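You operate a simulated robot arm through the tools that you are given. There is no shell and no other tool. Be economical: measure what you need, move in short steps, check, and stop when the job is done.

You are at the controls of a simulated robot arm. One attempt, no reset.

JOB
Test probe P2 in the water jar and sort it by the reading.
Fine: GOOD rack if it reads 95 to 100, else FAULT rack; stopper back in the jar, checker dial back to OFF.

Only the result counts: the job must be done as asked and must still hold three seconds after the hand-in. Knocking over, shifting, dropping, spilling or breaking anything else fails it. Lids that push on must go on centred and level and be pressed home; caps that screw on are set level and turned clockwise until they are tight.

ROBOT AND FRAMES
A 6-joint arm with a two-finger parallel gripper, fixed in place. Base frame: the origin is at the foot of the arm, x ahead of it, y to its left, z up; the work surface is at about z = 0.8. Readings come in m, rad, newtons and seconds.
With the tool pointing down near the work surface it reaches from about 0.26 to 0.68 m from the base axis. Its first joint turns from -1.152 to 1.152 rad. Payload 2.9 kg.
The tool frame sits at the grasp point between the pads (the TCP): z along the fingers, y along the line on which they close. The tips reach 0.03 m beyond it. The gripper opens to 0.11 m. The fingers are 0.02 m wide and 0.01 m thick; the gripper's body (0.048 by 0.112 m) begins 0.055 m behind the TCP.
Orientation is told as [roll, pitch, yaw] about the base's x, y, z axes, in that order, counted from this pose: with the fingers straight down and closing along the base's y, the tool's x points along the base's -x, its y along +y and its z along -z.

CONTROLS
- The arm moves only by the tool play_rows. Its argument "series" is one flat list of numbers, 6 for each row, row after row: the shift along the tool's x, y, z in cm, then the turn, a rotation vector about the tool's x, y, z in rad. In form: [x, y, z, ax, ay, az, x, y, z, ax, ay, az, ...]. A call has 1 to 12 rows; each row is the pose to reach, as a shift and turn from the pose commanded when the call began, along the tool's axes at that moment. "hand" is the closure, from 0 (fully open) to 1 (shut), set as the call begins (left out, the last holds). Each row takes 0.2 s and may step no farther than 0.05 m and 0.15 rad from the row before; otherwise, or with a gripper value out of range, the whole call is refused. A pose out of reach is approached as far as the arm can. The call stops where the force on the tool passes 40 N (or 10 N more than at its start, if that is more) or the arm is blocked; 0.2 s more then pass. The fingers move at their own pace (about 0.108 m/s each) and stop on an object; they squeeze with about 43 N. The grip force told is the motor's: it shows also when the fingers shut on nothing. Time passes only in rows, and 0.2 s behind the last, so rows that repeat a pose let the fingers close. It gives the time, the measured TCP pose, the force on the tool (base axes), the opening and the grip force at its end, in the units of the frame above (readings bear some noise), with the torque about the TCP (base axes, N m) and any sound that the robot's microphone picked up, and new pictures: "pictures" is both (left out), scene, wrist or none.
- Cameras (640 x 400 px; columns grow to the right, rows downward): "scene" is fixed at [0.0916, 0.4286, 1.3792]; the picture's right is [-0.68, -0.73, 0.00], its down [-0.39, 0.37, -0.84] and it looks along [0.61, -0.58, -0.54] (base axes); focal length 320 px, centre (320, 200). "wrist" rides on the gripper at [0.072, 0.017, -0.103] in the tool frame; the picture's right is [-0.23, 0.97, 0.00], its down [-0.76, -0.18, -0.62] and it looks along [-0.61, -0.14, 0.78] (tool axes); focal length 222 px, centre (320, 200). There is no depth. A picture from a camera that has moved, and an enlarged one, comes with that camera's place and axes in the base frame and with its lens. The place of the scene camera against the robot may be out by one fixed shift of up to 0.025 m in any direction.
- inspect(camera, box): a new picture of the part [left, top, right, bottom] of that camera's present view, enlarged. No time passes.
- close_job(): hands the job in; it is judged then, once.

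Go step by step. Nothing tells you positions but the pictures and the camera data: compare them with the known pose of the tool, close in by small moves and look again before you grip or let go. The budget is 120 turns and 200 pictures, counting those below and the enlarged ones. Unless the task says otherwise, let go and move clear before handing in, and close with one line.

The tools are called after "Request:" as a command line: name --argument value ..., lists and objects as JSON in quotes. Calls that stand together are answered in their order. play_rows: Moves the arm, as the interface text tells. Its arguments: {"type":"object","properties":{"series":{"type":"array","items":{"type":"number"}},"hand":{"type":"number"},"pictures":{"type":"string","enum":["both","scene","wrist","none"]}},"required":["series"]} The other tools are called the same way: inspect (camera, box) takes an enlarged picture of a part of a camera's view; close_job () hands the job in.

At the start:

```text
time: 0.0
position: [0.4471, 0.032, 1.1151]
orientation: [-0.001, -0.002, -0.001]
wrist_force: [0.0, 0.6, -0.4]
moment: [0.0, 0.01, -0.01]
gripper_width: 0.1103
grip_force: 0.1
```

scene: 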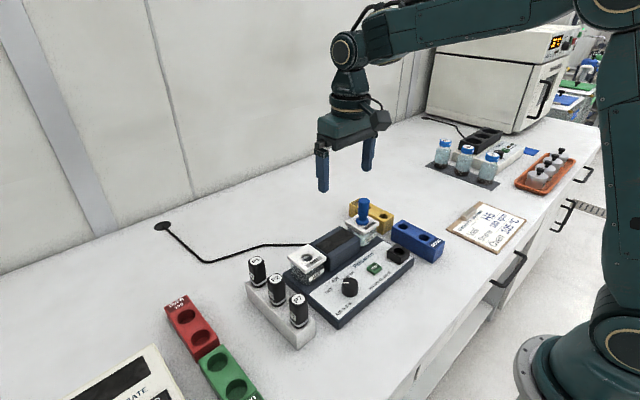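
wrist: 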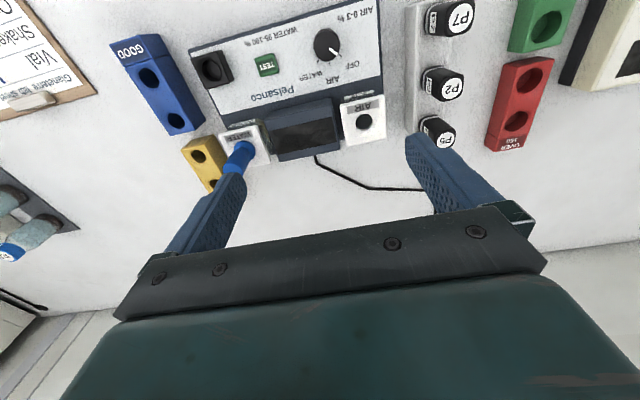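

I see a checker with a dial, TEST button, AIR and WATER jars, a probe rack (P5, P2, P7) and several coloured racks. I'll enlarge the pictures first to read the labels.

Request:
inspect --camera "scene" --box '[240, 180, 460, 350]'

Request:
inspect --camera "wrist" --box '[100, 0, 400, 190]'

Request:
inspect --camera "wrist" --box '[380, 0, 640, 165]'

Request:
inspect --camera "scene" --box '[60, 280, 280, 400]'

```text
2.35 times, centred on (350, 265) of scene
camera zoom: at [0.0916, 0.4286, 1.3792], right [-0.68, -0.73, 0.0], down [-0.39, 0.37, -0.84], along [0.61, -0.58, -0.54], focal length 752 px, centre (249, 47)
```

zoom: 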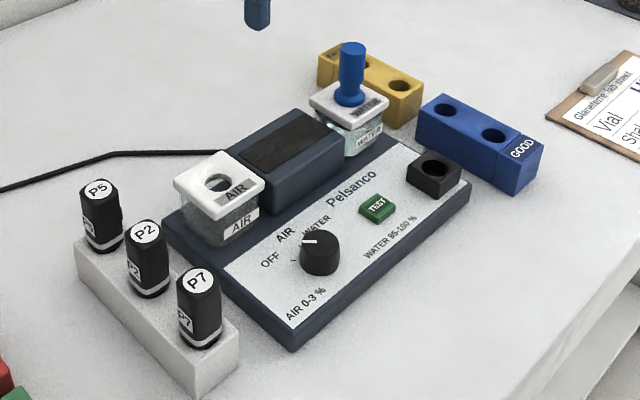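

```text
2.11 times, centred on (250, 95) of wrist
camera zoom: at [0.375, 0.0487, 1.2178], right [0.23, 0.97, 0.0], down [0.76, -0.18, 0.62], along [0.61, -0.14, -0.78], focal length 468 px, centre (467, 421)
```

zoom: 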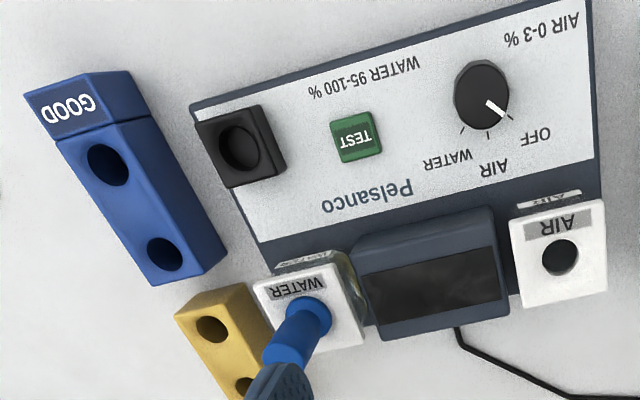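

```text
2.42 times, centred on (510, 82) of wrist
camera zoom: at [0.375, 0.0487, 1.2178], right [0.23, 0.97, 0.0], down [0.76, -0.18, 0.62], along [0.61, -0.14, -0.78], focal length 538 px, centre (-141, 485)
```

zoom: 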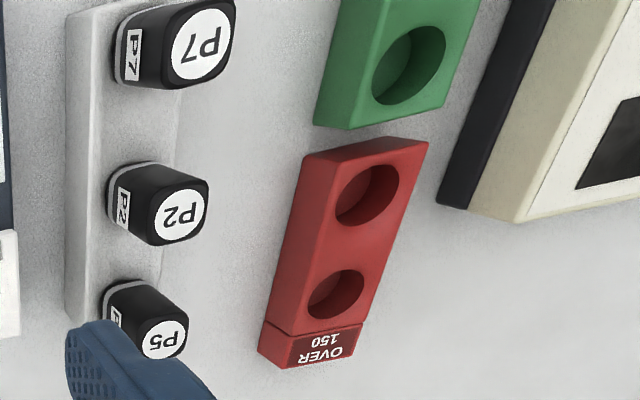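

```text
2.91 times, centred on (170, 340) of scene
camera zoom: at [0.0916, 0.4286, 1.3792], right [-0.68, -0.73, 0.0], down [-0.39, 0.37, -0.84], along [0.61, -0.58, -0.54], focal length 930 px, centre (756, -207)
```

zoom: 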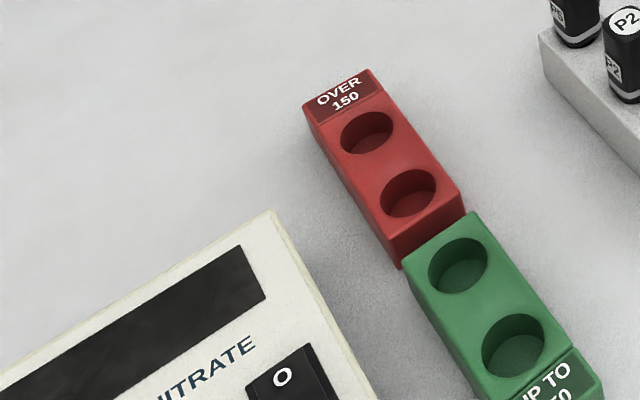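

The dial is at OFF, the stopper is in the WATER jar, and P2 is the middle probe. The blue rack is GOOD and the yellow one is probably FAULT. I'll move above the stopper, at about (0.506, -0.105), for a closer look.

Request:
play_rows --series '[-2, -4, 2, 0, 0, 0, -4, -8, 5, 0, 0, 0, -5.9, -11.5, 7, 0, 0, 0, -5.9, -13.7, 8.5, 0, 0, 0]' --hand 0

```text
refused: row 2 steps farther than a row can; nothing moved
```

The call was refused because one step was too long. I'll send the same move in smaller steps.

Request:
play_rows --series '[-1.5, -3.4, 2, 0, 0, 0, -3, -6.8, 4, 0, 0, 0, -4.4, -10.2, 6.2, 0, 0, 0, -5.9, -13.7, 8.5, 0, 0, 0]' --hand 0

```text
time: 1.0
position: [0.5068, -0.1061, 1.0313]
orientation: [-0.001, 0.0, 0.0]
wrist_force: [0.2, 0.9, 0.2]
moment: [-0.01, 0.01, 0.04]
gripper_width: 0.1103
grip_force: 0.0
camera wrist: at [0.4344, -0.0889, 1.1331], right [0.23, 0.97, 0.0], down [0.76, -0.18, 0.62], along [0.61, -0.14, -0.78], focal length 222 px, centre (320, 200)
```

scene: 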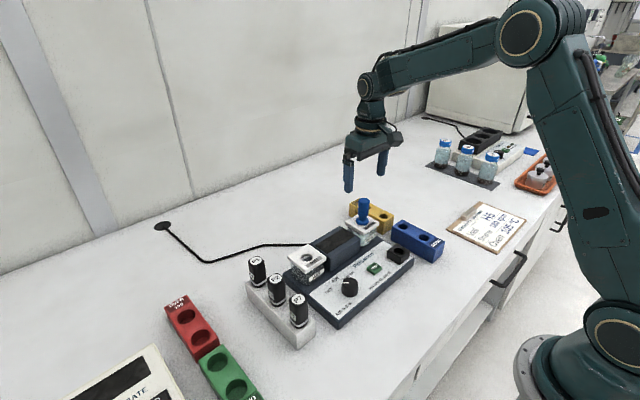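
wrist: 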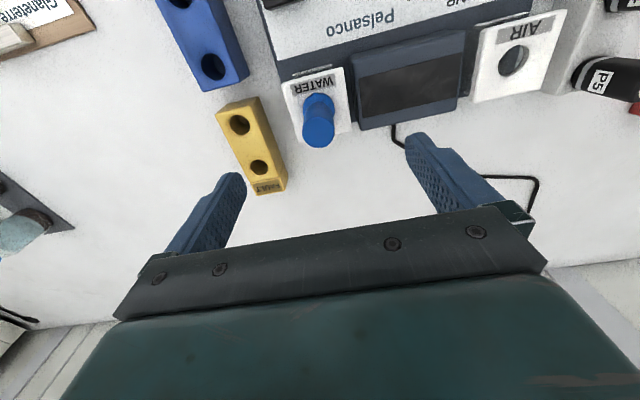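

The yellow rack's FAULT label is visible and the stopper is roughly below the TCP. I'll enlarge the picture to measure it.

Request:
inspect --camera "wrist" --box '[200, 0, 420, 200]'

```text
2.00 times, centred on (310, 100) of wrist
camera zoom: at [0.4344, -0.0889, 1.1331], right [0.23, 0.97, 0.0], down [0.76, -0.18, 0.62], along [0.61, -0.14, -0.78], focal length 444 px, centre (340, 400)
```

zoom: 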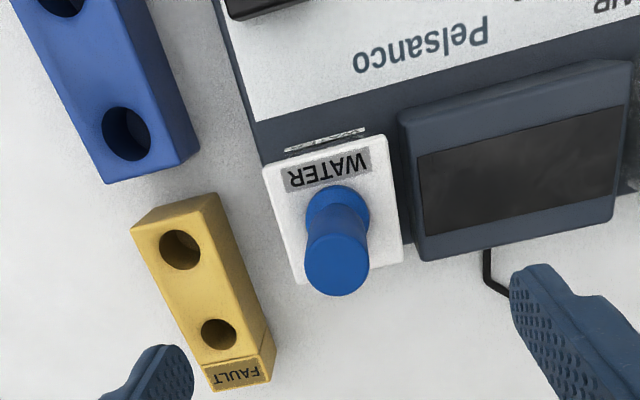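

The stopper handle is nearly on the tool axis. I'll go down 4 cm and look again to work out its height.

Request:
play_rows --series '[0, 0, 2, 0, 0, 0, 0, 0, 4, 0, 0, 0]' --pictures "none"

Request:
inspect --camera "wrist" --box '[220, 50, 440, 250]'

```text
time: 1.6
position: [0.5069, -0.1051, 0.9905]
orientation: [0.002, -0.001, -0.001]
wrist_force: [1.1, -0.5, -0.5]
moment: [0.02, -0.01, -0.05]
gripper_width: 0.1098
grip_force: 0.0
```

```text
2.00 times, centred on (330, 150) of wrist
camera zoom: at [0.4345, -0.0892, 1.0927], right [0.23, 0.97, 0.0], down [0.76, -0.18, 0.62], along [0.61, -0.14, -0.78], focal length 444 px, centre (300, 300)
```

zoom: 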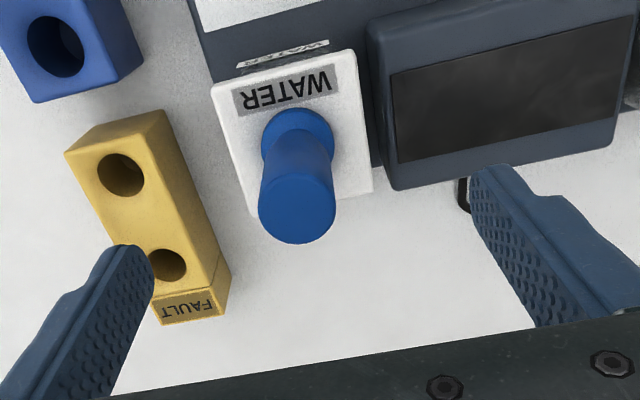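

The stopper top is at about (0.512, -0.108, 0.937) with a diameter of 0.03. I'll close partway to about 0.05 m so I stay clear of the display housing, align, and check.

Request:
play_rows --series '[-0.6, -0.2, 0, 0, 0, 0, -0.6, -0.2, 1.5, 0, 0, 0, -0.6, -0.2, 2, 0, 0, 0]' --hand 0.53 --pictures "wrist"

```text
time: 2.4
position: [0.5109, -0.1083, 0.9691]
orientation: [0.0, 0.001, 0.001]
wrist_force: [-0.7, -0.3, -0.1]
moment: [-0.02, 0.02, -0.02]
gripper_width: 0.0516
grip_force: 0.0
camera wrist: at [0.4394, -0.0911, 1.0724], right [0.23, 0.97, 0.0], down [0.76, -0.18, 0.62], along [0.61, -0.14, -0.78], focal length 222 px, centre (320, 200)
```

wrist: 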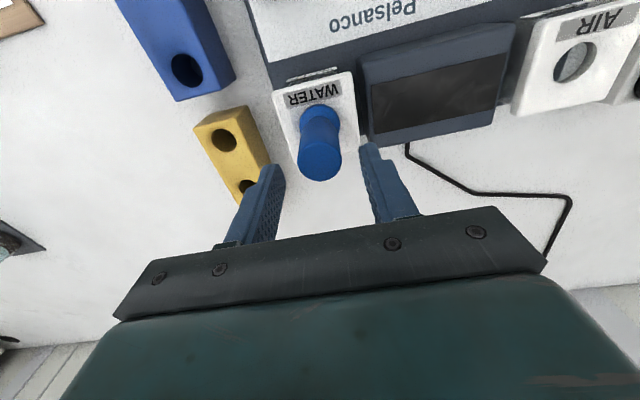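

The handle is centred between the fingers. I'll descend to z≈0.915 and grip it.

Request:
play_rows --series '[-0.1, 0, 1.5, 0, 0, 0, -0.1, 0, 3, 0, 0, 0, -0.1, 0, 4.5, 0, 0, 0, -0.1, 0, 5.3, 0, 0, 0]' --pictures "wrist"

```text
time: 3.4
position: [0.512, -0.1075, 0.9173]
orientation: [0.0, 0.002, 0.0]
wrist_force: [0.9, -0.2, 0.4]
moment: [0.05, -0.01, 0.01]
gripper_width: 0.0517
grip_force: 0.0
camera wrist: at [0.4404, -0.0894, 1.0195], right [0.23, 0.97, 0.0], down [0.76, -0.18, 0.62], along [0.61, -0.14, -0.78], focal length 222 px, centre (320, 200)
```

wrist: 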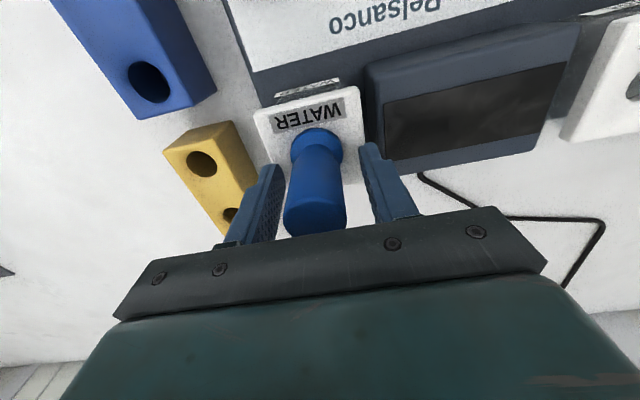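

The handle is between the pads, so I'll close on it.

Request:
play_rows --series '[0, 0, 0, 0, 0, 0, 0, 0, 0, 0, 0, 0, 0, 0, 0, 0, 0, 0]' --hand 1 --pictures "none"

Request:
play_rows --series '[0, 0, -1, 0, 0, 0, 0, 0, -2, 0, 0, 0, 0, 0, -4, 0, 0, 0, 0, 0, -6, 0, 0, 0, 0, 0, -8, 0, 0, 0, 0, 0, -10, 0, 0, 0]' --hand 1

```text
time: 4.2
position: [0.5123, -0.1072, 0.9175]
orientation: [-0.001, -0.001, 0.001]
wrist_force: [0.7, -0.4, -0.3]
moment: [0.0, 0.02, 0.0]
gripper_width: 0.0299
grip_force: 42.9
```

```text
time: 5.6
position: [0.5125, -0.106, 1.0162]
orientation: [0.0, -0.001, 0.0]
wrist_force: [0.0, 0.4, 0.4]
moment: [0.0, 0.0, 0.02]
gripper_width: 0.0296
grip_force: 42.8
camera wrist: at [0.4407, -0.0895, 1.1193], right [0.23, 0.97, 0.0], down [0.76, -0.18, 0.62], along [0.61, -0.14, -0.78], focal length 222 px, centre (320, 200)
```

scene: 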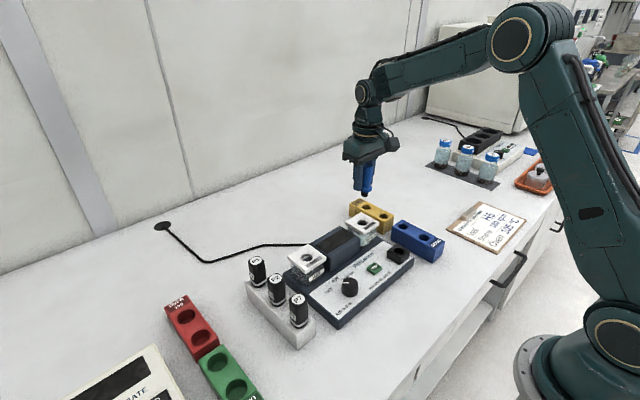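
wrist: 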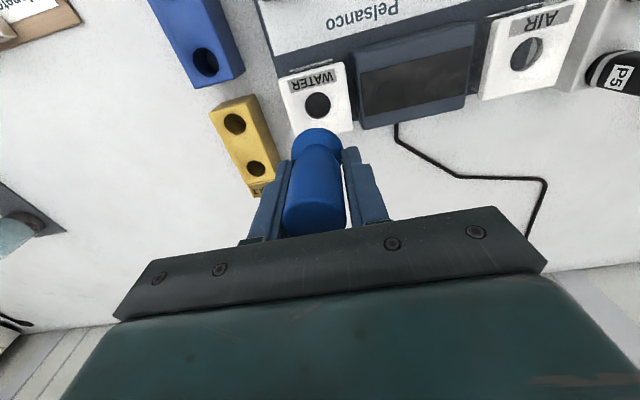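

The stopper came out cleanly. I'll compare the plug with the black socket as a place to park it.

Request:
inspect --camera "scene" --box '[320, 130, 460, 290]'

Request:
play_rows --series '[2, 1, 0, 0, 0, 0, 6, 2.5, 0, 0, 0, 0, 10, 4, 0, 0, 0, 0]' --pictures "wrist"

```text
2.50 times, centred on (390, 210) of scene
camera zoom: at [0.0916, 0.4286, 1.3792], right [-0.68, -0.73, 0.0], down [-0.39, 0.37, -0.84], along [0.61, -0.58, -0.54], focal length 800 px, centre (145, 175)
```

zoom: 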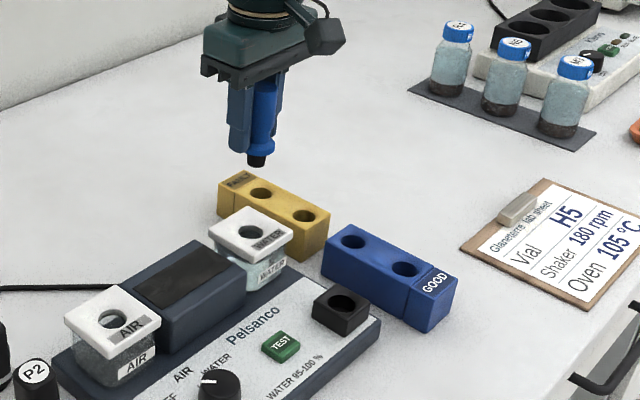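

```text
time: 6.4
position: [0.4119, -0.0672, 1.0169]
orientation: [0.001, 0.001, 0.0]
wrist_force: [0.1, -0.1, 1.1]
moment: [0.01, -0.03, 0.04]
gripper_width: 0.0295
grip_force: 43.1
camera wrist: at [0.3405, -0.0503, 1.1199], right [0.23, 0.97, 0.0], down [0.76, -0.18, 0.62], along [0.61, -0.14, -0.78], focal length 222 px, centre (320, 200)
```

wrist: 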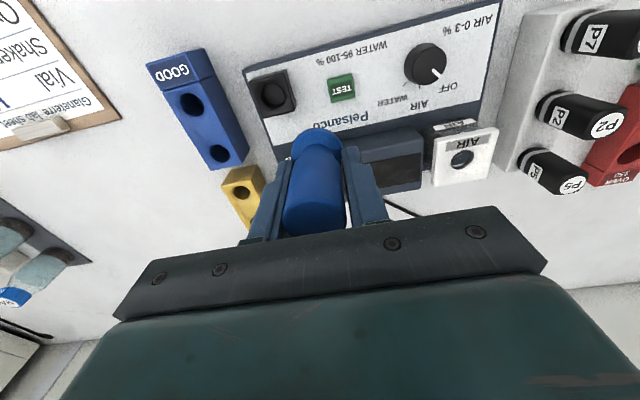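

The black socket looks like the stopper rest, and I triangulate it at about (0.392, -0.117, 0.843). I'll move above it and check.

Request:
play_rows --series '[1, -2.5, 0, 0, 0, 0, 2, -5, 0, 0, 0, 0]' --pictures "none"

Request:
inspect --camera "wrist" --box '[220, 30, 420, 180]'

Request:
inspect --camera "scene" --box '[320, 130, 460, 290]'

```text
time: 7.0
position: [0.393, -0.1169, 1.0178]
orientation: [0.001, -0.001, 0.0]
wrist_force: [-0.8, -0.9, -1.0]
moment: [-0.02, -0.01, -0.01]
gripper_width: 0.0295
grip_force: 42.8
```

```text
2.67 times, centred on (320, 105) of wrist
camera zoom: at [0.3206, -0.0999, 1.1206], right [0.23, 0.97, 0.0], down [0.76, -0.18, 0.62], along [0.61, -0.14, -0.78], focal length 592 px, centre (320, 453)
```

zoom: 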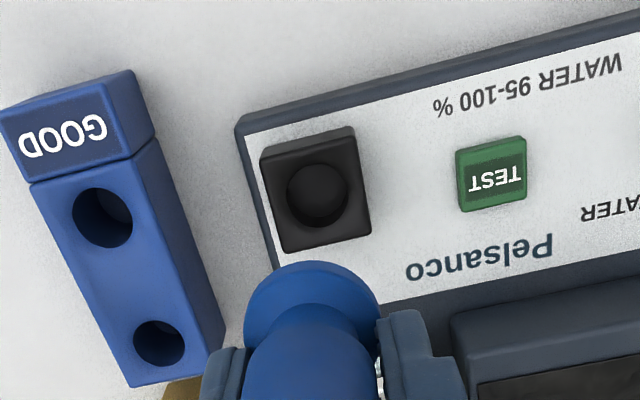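

```text
2.50 times, centred on (390, 210) of scene
camera zoom: at [0.0916, 0.4286, 1.3792], right [-0.68, -0.73, 0.0], down [-0.39, 0.37, -0.84], along [0.61, -0.58, -0.54], focal length 800 px, centre (145, 175)
```

zoom: 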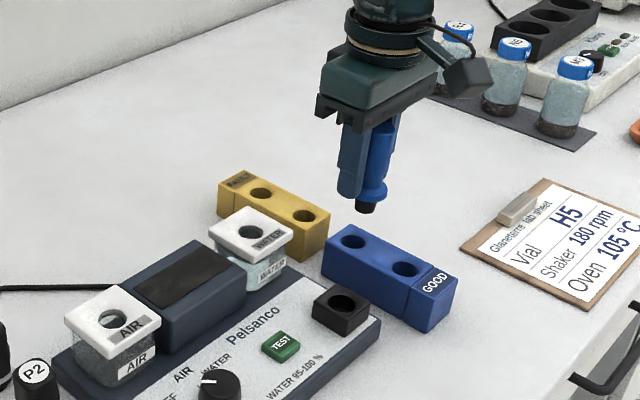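

It's lined up with the socket. I'll lower it and take the last part slowly.

Request:
play_rows --series '[0, 0, 4, 0, 0, 0, 0, 0, 7, 0, 0, 0, 0, 0, 9, 0, 0, 0, 0, 0, 9.8, 0, 0, 0]'

```text
time: 8.0
position: [0.3926, -0.1177, 0.918]
orientation: [-0.002, 0.001, 0.0]
wrist_force: [0.3, 0.3, -0.3]
moment: [-0.03, 0.02, -0.03]
gripper_width: 0.0296
grip_force: 42.7
camera wrist: at [0.3204, -0.1004, 1.0218], right [0.23, 0.97, 0.0], down [0.76, -0.18, 0.62], along [0.61, -0.14, -0.78], focal length 222 px, centre (320, 200)
```

scene: 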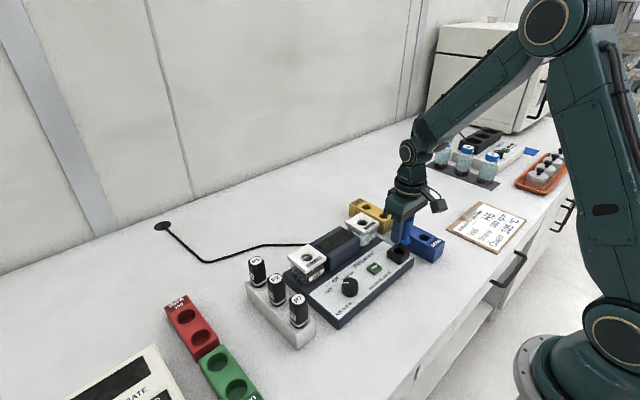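
wrist: 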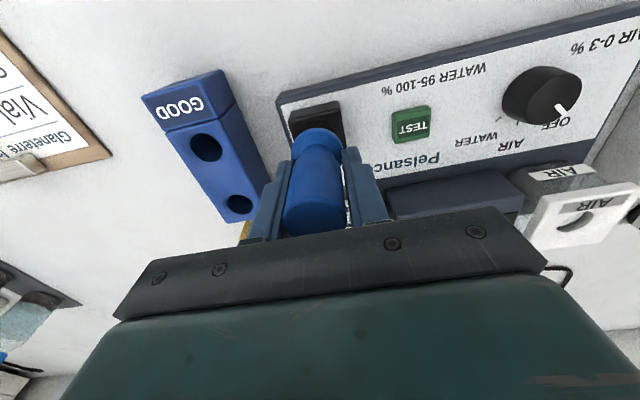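

Request:
inspect --camera "scene" --box '[360, 190, 450, 290]'

Request:
inspect --camera "wrist" --box '[260, 70, 400, 190]'

```text
4.00 times, centred on (405, 240) of scene
camera zoom: at [0.0916, 0.4286, 1.3792], right [-0.68, -0.73, 0.0], down [-0.39, 0.37, -0.84], along [0.61, -0.58, -0.54], focal length 1279 px, centre (-20, 40)
```

zoom: 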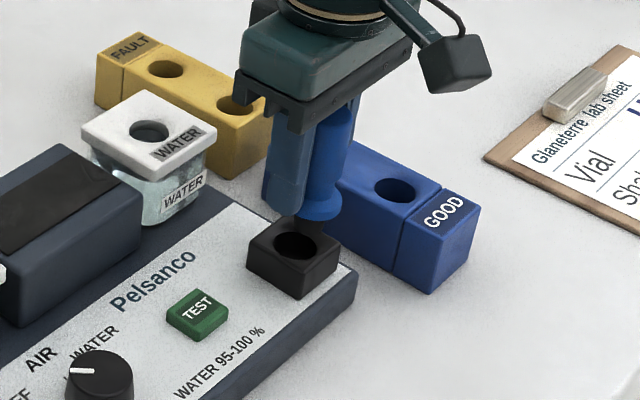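

```text
3.33 times, centred on (330, 130) of wrist
camera zoom: at [0.3204, -0.1004, 1.0218], right [0.23, 0.97, 0.0], down [0.76, -0.18, 0.62], along [0.61, -0.14, -0.78], focal length 740 px, centre (287, 433)
```

zoom: 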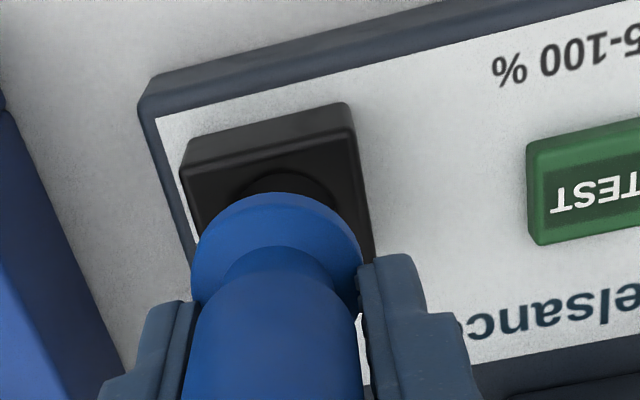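

The plug looks a few mm off toward -x and -y. I'll shift +3 mm in x and +2.5 mm in y, and look again.

Request:
play_rows --series '[-0.3, 0.25, 0, 0, 0, 0, -0.3, 0.25, 0, 0, 0, 0]' --pictures "none"

Request:
inspect --camera "scene" --box '[375, 215, 430, 275]'

Request:
inspect --camera "wrist" --box '[260, 70, 400, 190]'

```text
time: 8.6
position: [0.3946, -0.114, 0.9186]
orientation: [0.0, 0.001, 0.001]
wrist_force: [-0.2, 0.1, 0.4]
moment: [-0.02, 0.0, 0.0]
gripper_width: 0.0297
grip_force: 42.5
```

```text
6.67 times, centred on (402, 245) of scene
camera zoom: at [0.0916, 0.4286, 1.3792], right [-0.68, -0.73, 0.0], down [-0.39, 0.37, -0.84], along [0.61, -0.58, -0.54], focal length 2132 px, centre (-230, -100)
```

zoom: 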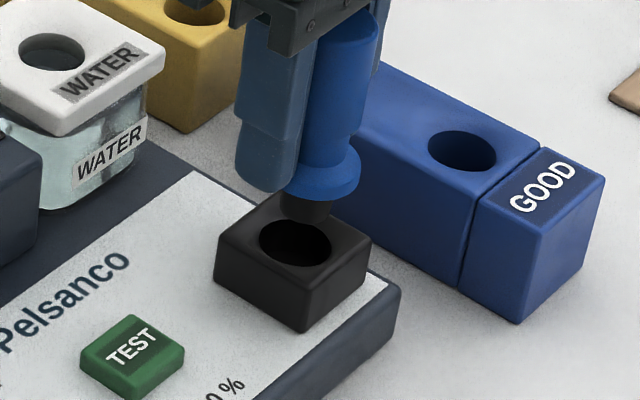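

```text
3.33 times, centred on (330, 130) of wrist
camera zoom: at [0.3238, -0.0975, 1.022], right [0.23, 0.97, 0.0], down [0.76, -0.18, 0.62], along [0.61, -0.14, -0.78], focal length 740 px, centre (287, 433)
```

zoom: 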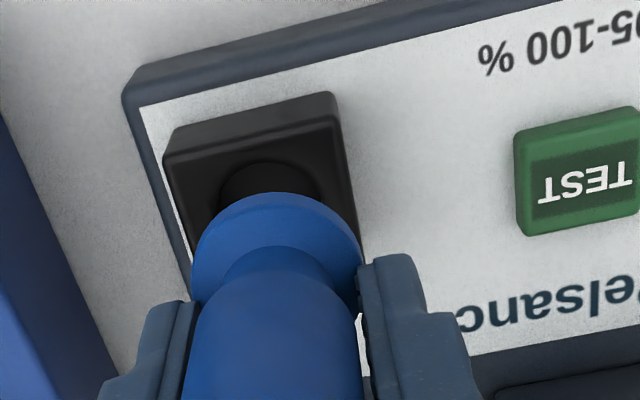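

Now it's aligned to within a couple of mm, so I'll lower slowly.

Request:
play_rows --series '[0, 0, 0.6, 0, 0, 0, 0, 0, 1.2, 0, 0, 0, 0, 0, 1.6, 0, 0, 0, 0, 0, 2.0, 0, 0, 0]' --pictures "none"

Request:
inspect --camera "scene" --box '[375, 215, 430, 275]'

```text
time: 9.6
position: [0.3947, -0.1162, 0.8987]
orientation: [0.0, -0.001, 0.0]
wrist_force: [-0.1, -0.7, -0.1]
moment: [0.01, -0.02, 0.02]
gripper_width: 0.0297
grip_force: 43.2
```

```text
6.67 times, centred on (402, 245) of scene
camera zoom: at [0.0916, 0.4286, 1.3792], right [-0.68, -0.73, 0.0], down [-0.39, 0.37, -0.84], along [0.61, -0.58, -0.54], focal length 2132 px, centre (-230, -100)
```

zoom: 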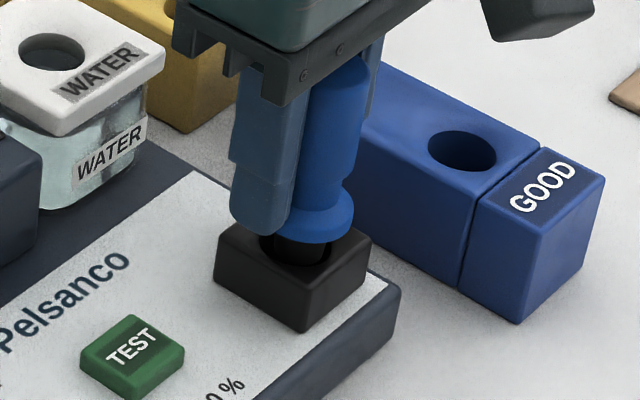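

The plug is entering the socket, so I'll keep lowering until contact.

Request:
play_rows --series '[0, 0, 0.4, 0, 0, 0, 0, 0, 0.8, 0, 0, 0, 0, 0, 1.1, 0, 0, 0, 0, 0, 1.4, 0, 0, 0]' --pictures "none"

Request:
inspect --camera "scene" --box '[375, 215, 430, 275]'

```text
time: 10.6
position: [0.3966, -0.115, 0.8852]
orientation: [0.0, -0.001, -0.001]
wrist_force: [1.1, -1.6, 2.0]
moment: [-0.03, -0.03, 0.01]
gripper_width: 0.0297
grip_force: 42.6
```

```text
6.67 times, centred on (402, 245) of scene
camera zoom: at [0.0916, 0.4286, 1.3792], right [-0.68, -0.73, 0.0], down [-0.39, 0.37, -0.84], along [0.61, -0.58, -0.54], focal length 2132 px, centre (-230, -100)
```

zoom: 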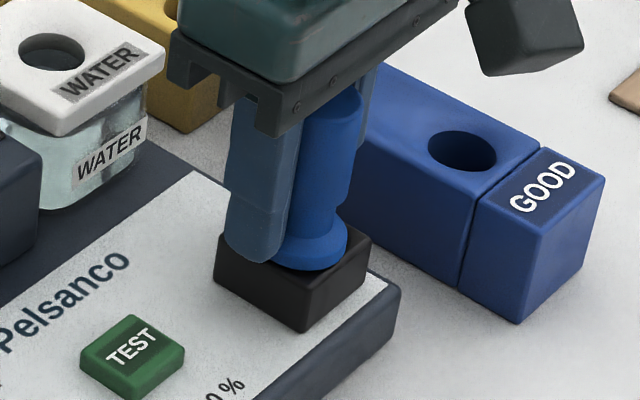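

The flange is almost on the rim. I'll go a few mm more.

Request:
play_rows --series '[0, 0, 0.1, 0, 0, 0, 0, 0, 0.2, 0, 0, 0, 0, 0, 0.3, 0, 0, 0]' --pictures "none"

```text
time: 11.4
position: [0.3962, -0.1153, 0.8849]
orientation: [0.001, -0.003, 0.001]
wrist_force: [-4.2, 0.2, 30.7]
moment: [0.15, 0.62, 0.04]
gripper_width: 0.0296
grip_force: 42.8
```

It's seated: contact at z≈0.885 with 31 N upward. I'll ease off, open partway and rise straight up.

Request:
play_rows --series '[0, 0, -0.25, 0, 0, 0, 0, 0, -0.25, 0, 0, 0, 0, 0, -0.25, 0, 0, 0]' --hand 0.53 --pictures "none"

Request:
play_rows --series '[0, 0, -2, 0, 0, 0, 0, 0, -5, 0, 0, 0, 0, 0, -9, 0, 0, 0, 0, 0, -13, 0, 0, 0]'

```text
time: 12.2
position: [0.3956, -0.1146, 0.8841]
orientation: [0.0, -0.001, -0.002]
wrist_force: [-0.1, 0.0, 0.1]
moment: [0.03, -0.01, 0.0]
gripper_width: 0.0518
grip_force: 0.0
```

```text
time: 13.2
position: [0.3951, -0.1152, 1.0145]
orientation: [0.001, -0.001, -0.001]
wrist_force: [-0.5, -0.7, 0.2]
moment: [0.0, 0.01, 0.01]
gripper_width: 0.0515
grip_force: 0.1
camera wrist: at [0.322, -0.0983, 1.117], right [0.23, 0.97, 0.0], down [0.76, -0.18, 0.62], along [0.61, -0.14, -0.78], focal length 222 px, centre (320, 200)
```

scene: 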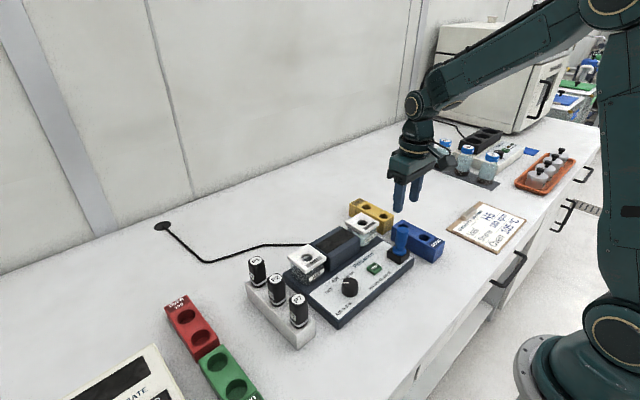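
wrist: 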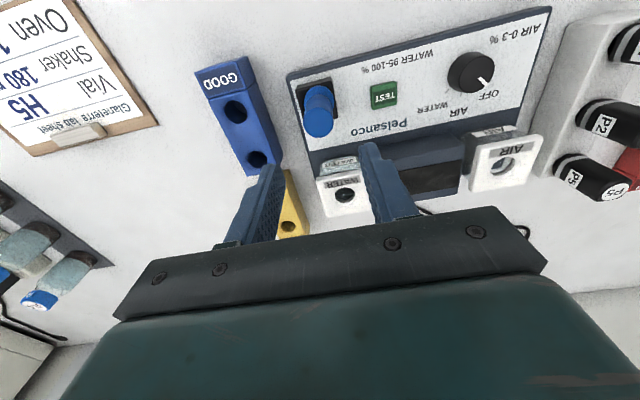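

The stopper is parked upright. Next I'll go over P2, at about (0.47, 0.187).

Request:
play_rows --series '[-1, 4.3, -1, 0, 0, 0, -2, 8.6, -2, 0, 0, 0, -3, 13, -2.5, 0, 0, 0, -4, 17.3, -2.5, 0, 0, 0, -5, 21.6, -2.5, 0, 0, 0, -6, 26, -2.5, 0, 0, 0, -7.5, 30.2, -2.5, 0, 0, 0]' --pictures "none"

Request:
inspect --camera "wrist" --box '[200, 0, 440, 200]'

```text
time: 14.8
position: [0.4699, 0.1861, 1.0393]
orientation: [-0.001, 0.0, -0.002]
wrist_force: [0.5, -0.4, 0.4]
moment: [-0.02, 0.03, -0.03]
gripper_width: 0.0518
grip_force: 0.0
```

```text
2.00 times, centred on (320, 100) of wrist
camera zoom: at [0.3977, 0.2028, 1.142], right [0.23, 0.97, 0.0], down [0.76, -0.18, 0.62], along [0.61, -0.14, -0.78], focal length 444 px, centre (320, 400)
```

zoom: 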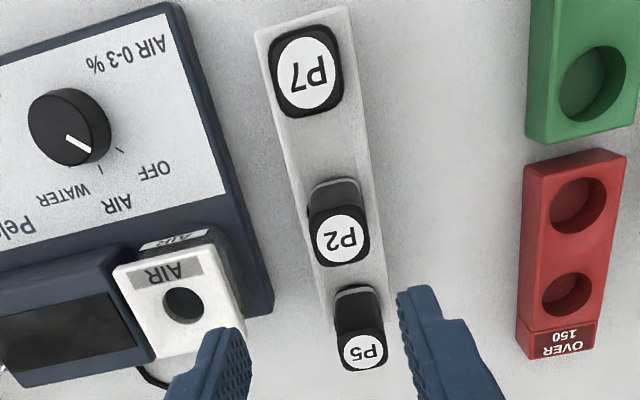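

P2's top is at about (0.4755, 0.196, 0.914) and the rack runs along x. I'll align and go partway down.

Request:
play_rows --series '[-0.55, 0.95, 2, 0, 0, 0, -0.55, 0.95, 5, 0, 0, 0, -0.55, 0.95, 8.5, 0, 0, 0]' --pictures "none"

Request:
inspect --camera "wrist" --box '[220, 50, 420, 230]'

Request:
inspect --camera "scene" --box '[220, 220, 360, 360]'

```text
time: 15.6
position: [0.4764, 0.1966, 0.9519]
orientation: [-0.003, 0.0, 0.0]
wrist_force: [-0.1, -1.1, 0.0]
moment: [0.02, 0.01, -0.03]
gripper_width: 0.0518
grip_force: 0.1
```

```text
2.22 times, centred on (320, 140) of wrist
camera zoom: at [0.4035, 0.2134, 1.0554], right [0.23, 0.97, 0.0], down [0.76, -0.18, 0.62], along [0.61, -0.14, -0.78], focal length 494 px, centre (320, 333)
```

zoom: 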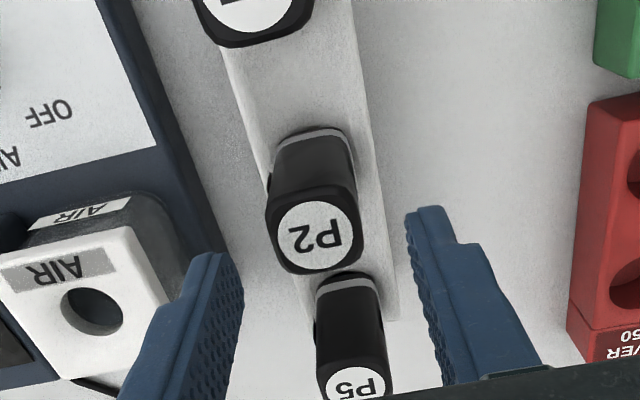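

```text
2.86 times, centred on (290, 290) of scene
camera zoom: at [0.0916, 0.4286, 1.3792], right [-0.68, -0.73, 0.0], down [-0.39, 0.37, -0.84], along [0.61, -0.58, -0.54], focal length 914 px, centre (406, -57)
```

zoom: 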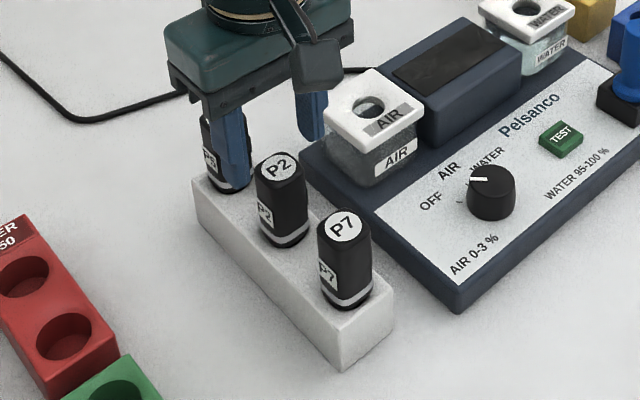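

P2 is centred between the fingers. I'll descend to TCP z≈0.90 with the tips above the rack top, then grip.

Request:
play_rows --series '[0, -0.1, 1.5, 0, 0, 0, 0, -0.1, 3, 0, 0, 0, 0, -0.1, 4.5, 0, 0, 0, 0, -0.1, 5.2, 0, 0, 0]' --pictures "wrist"

```text
time: 16.6
position: [0.4767, 0.1954, 0.9012]
orientation: [-0.001, 0.0, 0.0]
wrist_force: [-0.8, 0.5, 0.1]
moment: [0.01, -0.01, 0.01]
gripper_width: 0.0517
grip_force: 0.1
camera wrist: at [0.404, 0.2131, 1.0046], right [0.23, 0.97, 0.0], down [0.76, -0.18, 0.62], along [0.61, -0.14, -0.78], focal length 222 px, centre (320, 200)
```

wrist: 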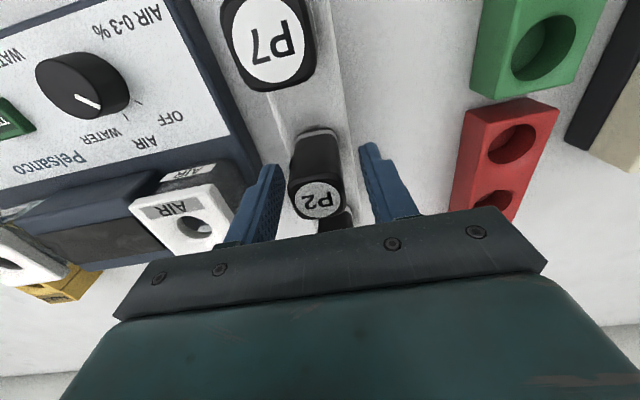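

P2 is between the pads. I'll close and lift.

Request:
play_rows --series '[0, 0, 0, 0, 0, 0, 0, 0, 0, 0, 0, 0, 0, 0, 0, 0, 0, 0]' --hand 1 --pictures "none"

Request:
play_rows --series '[0, 0, -1, 0, 0, 0, 0, 0, -2, 0, 0, 0, 0, 0, -4, 0, 0, 0, 0, 0, -7, 0, 0, 0, 0, 0, -10, 0, 0, 0, 0, 0, -13, 0, 0, 0, 0, 0, -16, 0, 0, 0]'

```text
time: 17.4
position: [0.4748, 0.1959, 0.9021]
orientation: [0.0, 0.0, 0.0]
wrist_force: [-0.2, 0.1, 0.2]
moment: [0.02, -0.02, 0.0]
gripper_width: 0.029
grip_force: 42.8
```

```text
time: 19.0
position: [0.4768, 0.196, 1.0598]
orientation: [0.001, 0.001, 0.001]
wrist_force: [0.1, 1.2, -0.4]
moment: [-0.03, 0.0, 0.0]
gripper_width: 0.0294
grip_force: 43.3
camera wrist: at [0.4051, 0.2128, 1.164], right [0.23, 0.97, 0.0], down [0.76, -0.18, 0.62], along [0.61, -0.14, -0.78], focal length 222 px, centre (320, 200)
```

scene: 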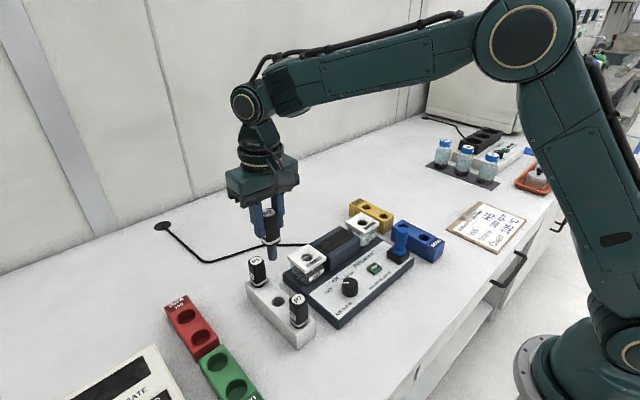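
wrist: 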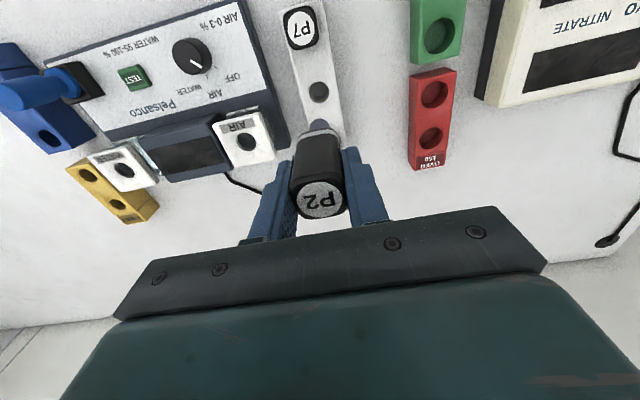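

P2 is out, with a grey stem below the cap. I'll carry it over the WATER jar at about (0.512, -0.107).

Request:
play_rows --series '[-0.5, -4.4, 0, 0, 0, 0, -1, -8.8, 0, 0, 0, 0, -1.5, -13.2, 0, 0, 0, 0, -2, -17.6, 0, 0, 0, 0, -2.5, -22, 0, 0, 0, 0, -3, -26.4, 0, 0, 0, 0, -3.5, -30.3, 0, 0, 0, 0, -3.5, -30.3, 0.8, 0, 0, 0]' --pictures "none"

Request:
inspect --camera "scene" --box '[310, 130, 420, 270]'

Request:
inspect --camera "wrist" --box '[230, 50, 410, 220]'

```text
time: 20.8
position: [0.5112, -0.1083, 1.0531]
orientation: [-0.001, 0.0, 0.001]
wrist_force: [0.8, -0.2, -1.2]
moment: [0.01, 0.04, 0.0]
gripper_width: 0.0291
grip_force: 42.4
```

```text
2.86 times, centred on (365, 200) of scene
camera zoom: at [0.0916, 0.4285, 1.3792], right [-0.68, -0.73, 0.0], down [-0.39, 0.37, -0.84], along [0.61, -0.58, -0.54], focal length 914 px, centre (191, 200)
```

zoom: 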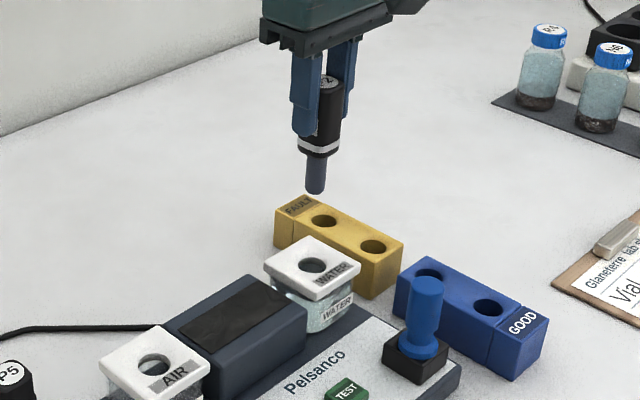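

```text
2.35 times, centred on (320, 135) of wrist
camera zoom: at [0.4395, -0.0914, 1.1561], right [0.23, 0.97, 0.0], down [0.76, -0.18, 0.62], along [0.61, -0.14, -0.78], focal length 523 px, centre (320, 353)
```

zoom: 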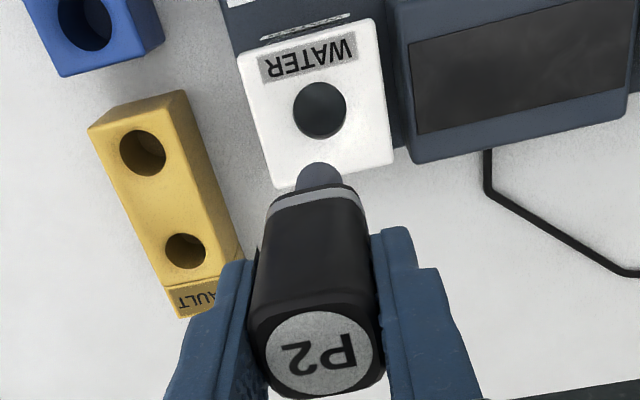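

The hole measures at about x=0.506 to 0.508, y=-0.106. I'll shift -4 mm in x and lower to just above the lid to compare directly.

Request:
play_rows --series '[0.4, 0.1, 3, 0, 0, 0, 0.4, 0.1, 6, 0, 0, 0, 0.4, 0.1, 8, 0, 0, 0]' --pictures "none"

Request:
inspect --camera "scene" --box '[335, 185, 395, 250]'

Request:
inspect --camera "wrist" --box '[260, 80, 380, 190]'

```text
time: 21.6
position: [0.5074, -0.1052, 0.9728]
orientation: [0.0, -0.001, 0.0]
wrist_force: [-0.3, -0.1, -0.6]
moment: [0.01, 0.02, 0.04]
gripper_width: 0.029
grip_force: 43.0
```

```text
6.15 times, centred on (365, 218) of scene
camera zoom: at [0.0916, 0.4286, 1.3792], right [-0.68, -0.73, 0.0], down [-0.39, 0.37, -0.84], along [0.61, -0.58, -0.54], focal length 1968 px, centre (43, 92)
```

zoom: 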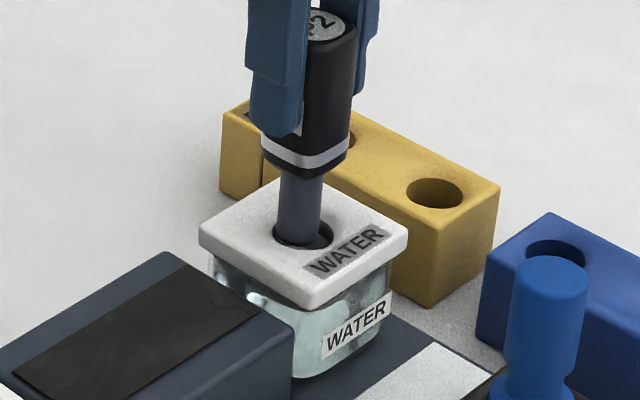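

```text
3.64 times, centred on (320, 135) of wrist
camera zoom: at [0.4354, -0.0879, 1.0761], right [0.23, 0.97, 0.0], down [0.76, -0.18, 0.62], along [0.61, -0.14, -0.78], focal length 808 px, centre (320, 436)
```

zoom: 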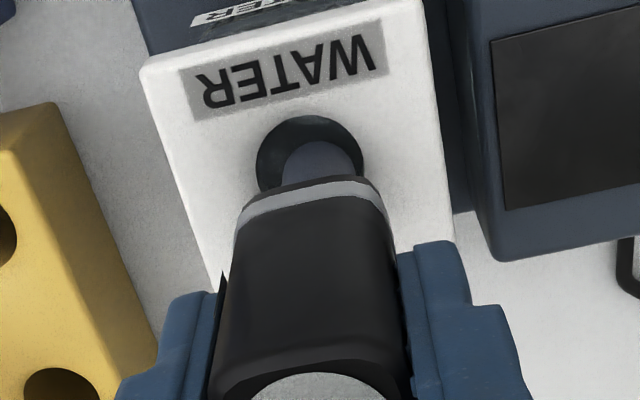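

The stem is about 2.5 mm toward +y of the hole centre. I'll shift -y and check.

Request:
play_rows --series '[0, -0.25, 0, 0, 0, 0, 0, -0.25, 0, 0, 0, 0]' --pictures "none"

Request:
inspect --camera "scene" --box '[350, 205, 385, 240]'

Request:
inspect --camera "wrist" --box '[260, 80, 380, 190]'

```text
time: 22.2
position: [0.5073, -0.1058, 0.9729]
orientation: [0.0, 0.0, 0.001]
wrist_force: [0.7, 0.9, -0.5]
moment: [0.0, -0.03, 0.02]
gripper_width: 0.0291
grip_force: 42.6
```

```text
11.43 times, centred on (368, 222) of scene
camera zoom: at [0.0916, 0.4286, 1.3792], right [-0.68, -0.73, 0.0], down [-0.39, 0.37, -0.84], along [0.61, -0.58, -0.54], focal length 3655 px, centre (-223, -57)
```

zoom: 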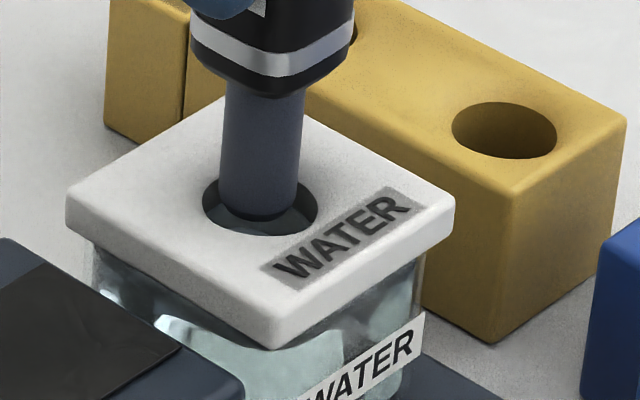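

```text
3.64 times, centred on (320, 135) of wrist
camera zoom: at [0.4357, -0.0909, 1.0766], right [0.23, 0.97, 0.0], down [0.76, -0.18, 0.62], along [0.61, -0.14, -0.78], focal length 808 px, centre (320, 436)
```

zoom: 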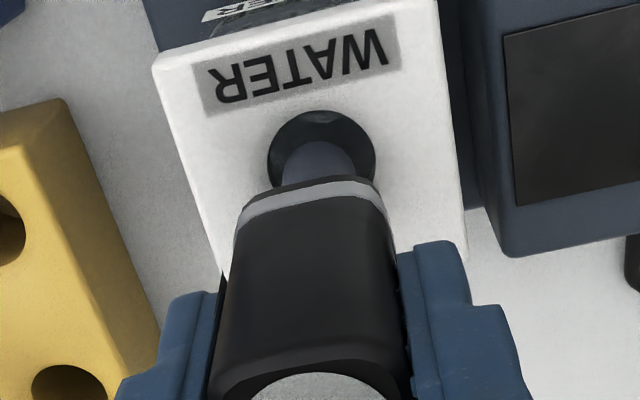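

The stem is centred over the hole, so I'll lower slowly.

Request:
play_rows --series '[0, 0, 0.5, 0, 0, 0, 0, 0, 1, 0, 0, 0, 0, 0, 1.5, 0, 0, 0, 0, 0, 2, 0, 0, 0]' --pictures "none"

Request:
inspect --camera "scene" --box '[350, 205, 385, 240]'

```text
time: 23.2
position: [0.5081, -0.1089, 0.9533]
orientation: [-0.001, 0.0, 0.0]
wrist_force: [-0.3, -0.3, 0.2]
moment: [-0.02, -0.01, -0.04]
gripper_width: 0.0293
grip_force: 43.4
```

```text
11.43 times, centred on (368, 222) of scene
camera zoom: at [0.0916, 0.4286, 1.3792], right [-0.68, -0.73, 0.0], down [-0.39, 0.37, -0.84], along [0.61, -0.58, -0.54], focal length 3655 px, centre (-223, -57)
```

zoom: 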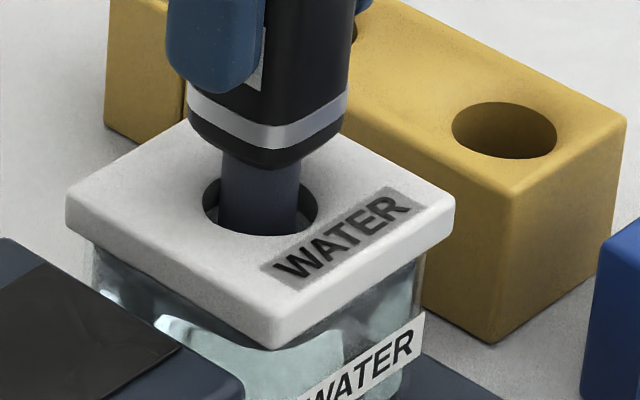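

It went in without any contact force. I'll continue until it seats.

Request:
play_rows --series '[0, 0, 0.5, 0, 0, 0, 0, 0, 1, 0, 0, 0, 0, 0, 1.3, 0, 0, 0, 0, 0, 1.6, 0, 0, 0, 0, 0, 1.8, 0, 0, 0]' --pictures "none"

Request:
inspect --camera "scene" --box '[350, 205, 385, 240]'

```text
time: 24.4
position: [0.5082, -0.1089, 0.9375]
orientation: [0.001, -0.001, -0.001]
wrist_force: [-8.0, 4.3, 21.1]
moment: [-0.08, 0.35, -0.13]
gripper_width: 0.0291
grip_force: 43.1
```

```text
11.43 times, centred on (368, 222) of scene
camera zoom: at [0.091, 0.4287, 1.3791], right [-0.68, -0.73, 0.0], down [-0.39, 0.37, -0.84], along [0.62, -0.58, -0.54], focal length 3655 px, centre (-223, -57)
```

zoom: 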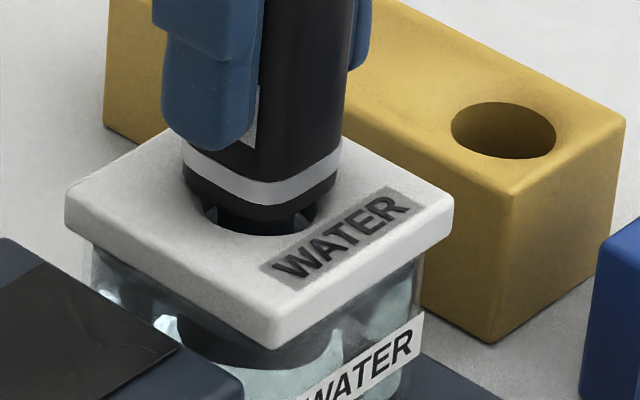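

There's contact at z≈0.9375 with a side load toward -x and +y. I'll back up slightly, shift 1.5 mm that way and try again.

Request:
play_rows --series '[0, 0, -0.5, 0, 0, 0, 0.15, 0.1, -0.5, 0, 0, 0, 0.15, 0.1, -0.1, 0, 0, 0, 0.15, 0.1, 0.1, 0, 0, 0]' --pictures "none"

Request:
inspect --camera "wrist" --box '[260, 80, 380, 190]'

Request:
inspect --camera "scene" --box '[350, 205, 385, 240]'

```text
time: 25.4
position: [0.5059, -0.108, 0.9371]
orientation: [0.0, -0.002, 0.0]
wrist_force: [-8.4, 2.9, 24.2]
moment: [0.06, 0.83, -0.03]
gripper_width: 0.0294
grip_force: 43.2
```

```text
3.64 times, centred on (320, 135) of wrist
camera zoom: at [0.4335, -0.0908, 1.0403], right [0.23, 0.97, 0.0], down [0.76, -0.18, 0.62], along [0.61, -0.14, -0.78], focal length 808 px, centre (320, 436)
```

zoom: 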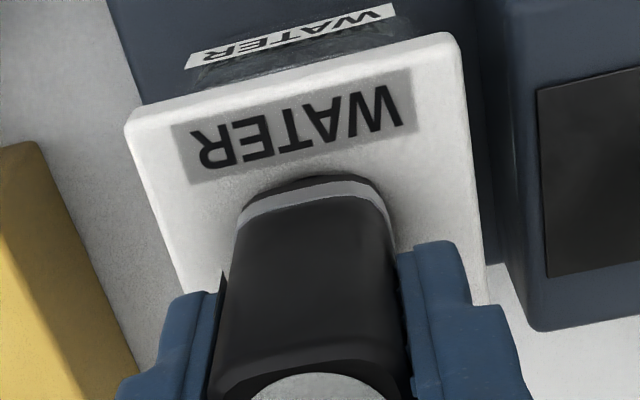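

```text
11.43 times, centred on (368, 222) of scene
camera zoom: at [0.091, 0.4287, 1.3792], right [-0.68, -0.73, 0.0], down [-0.39, 0.37, -0.84], along [0.62, -0.58, -0.54], focal length 3655 px, centre (-223, -57)
```

zoom: 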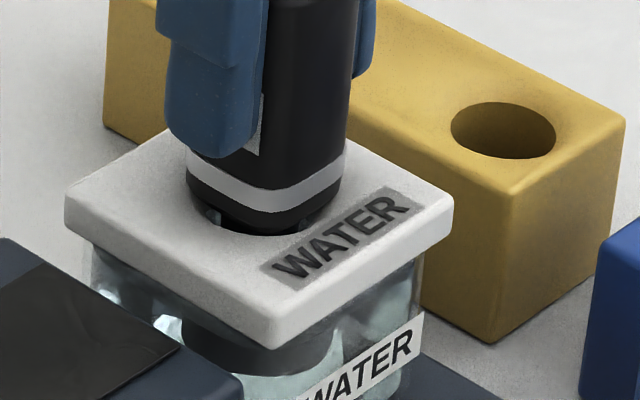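

The stop is at the same height both times, so the stem is resting on the jar bottom about 3.6 cm in. I'll ease the load, release partway and rise.

Request:
play_rows --series '[-0.1, -0.05, -0.3, 0, 0, 0, -0.1, -0.05, -0.1, 0, 0, 0]' --pictures "none"

Request:
play_rows --series '[0, 0, 0, 0, 0, 0, 0, 0, 0, 0, 0, 0]' --hand 0.53 --pictures "none"

Request:
inspect --camera "scene" --box '[340, 180, 395, 240]'

```text
time: 26.0
position: [0.5072, -0.1083, 0.9379]
orientation: [0.001, 0.0, 0.0]
wrist_force: [-9.4, 3.9, 22.6]
moment: [0.11, 0.76, -0.02]
gripper_width: 0.0295
grip_force: 42.8
```

```text
time: 26.6
position: [0.5067, -0.1093, 0.9351]
orientation: [0.0, 0.0, -0.001]
wrist_force: [0.4, 0.8, -0.2]
moment: [-0.01, 0.01, 0.01]
gripper_width: 0.0518
grip_force: 0.0
```

```text
6.67 times, centred on (368, 210) of scene
camera zoom: at [0.0916, 0.4286, 1.3792], right [-0.68, -0.73, 0.0], down [-0.39, 0.37, -0.84], along [0.61, -0.58, -0.54], focal length 2132 px, centre (3, 133)
```

zoom: 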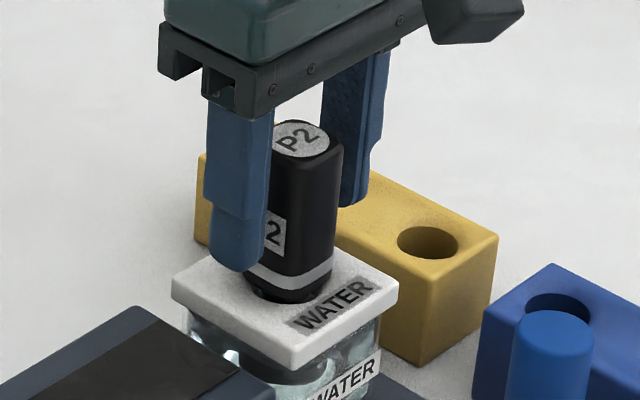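

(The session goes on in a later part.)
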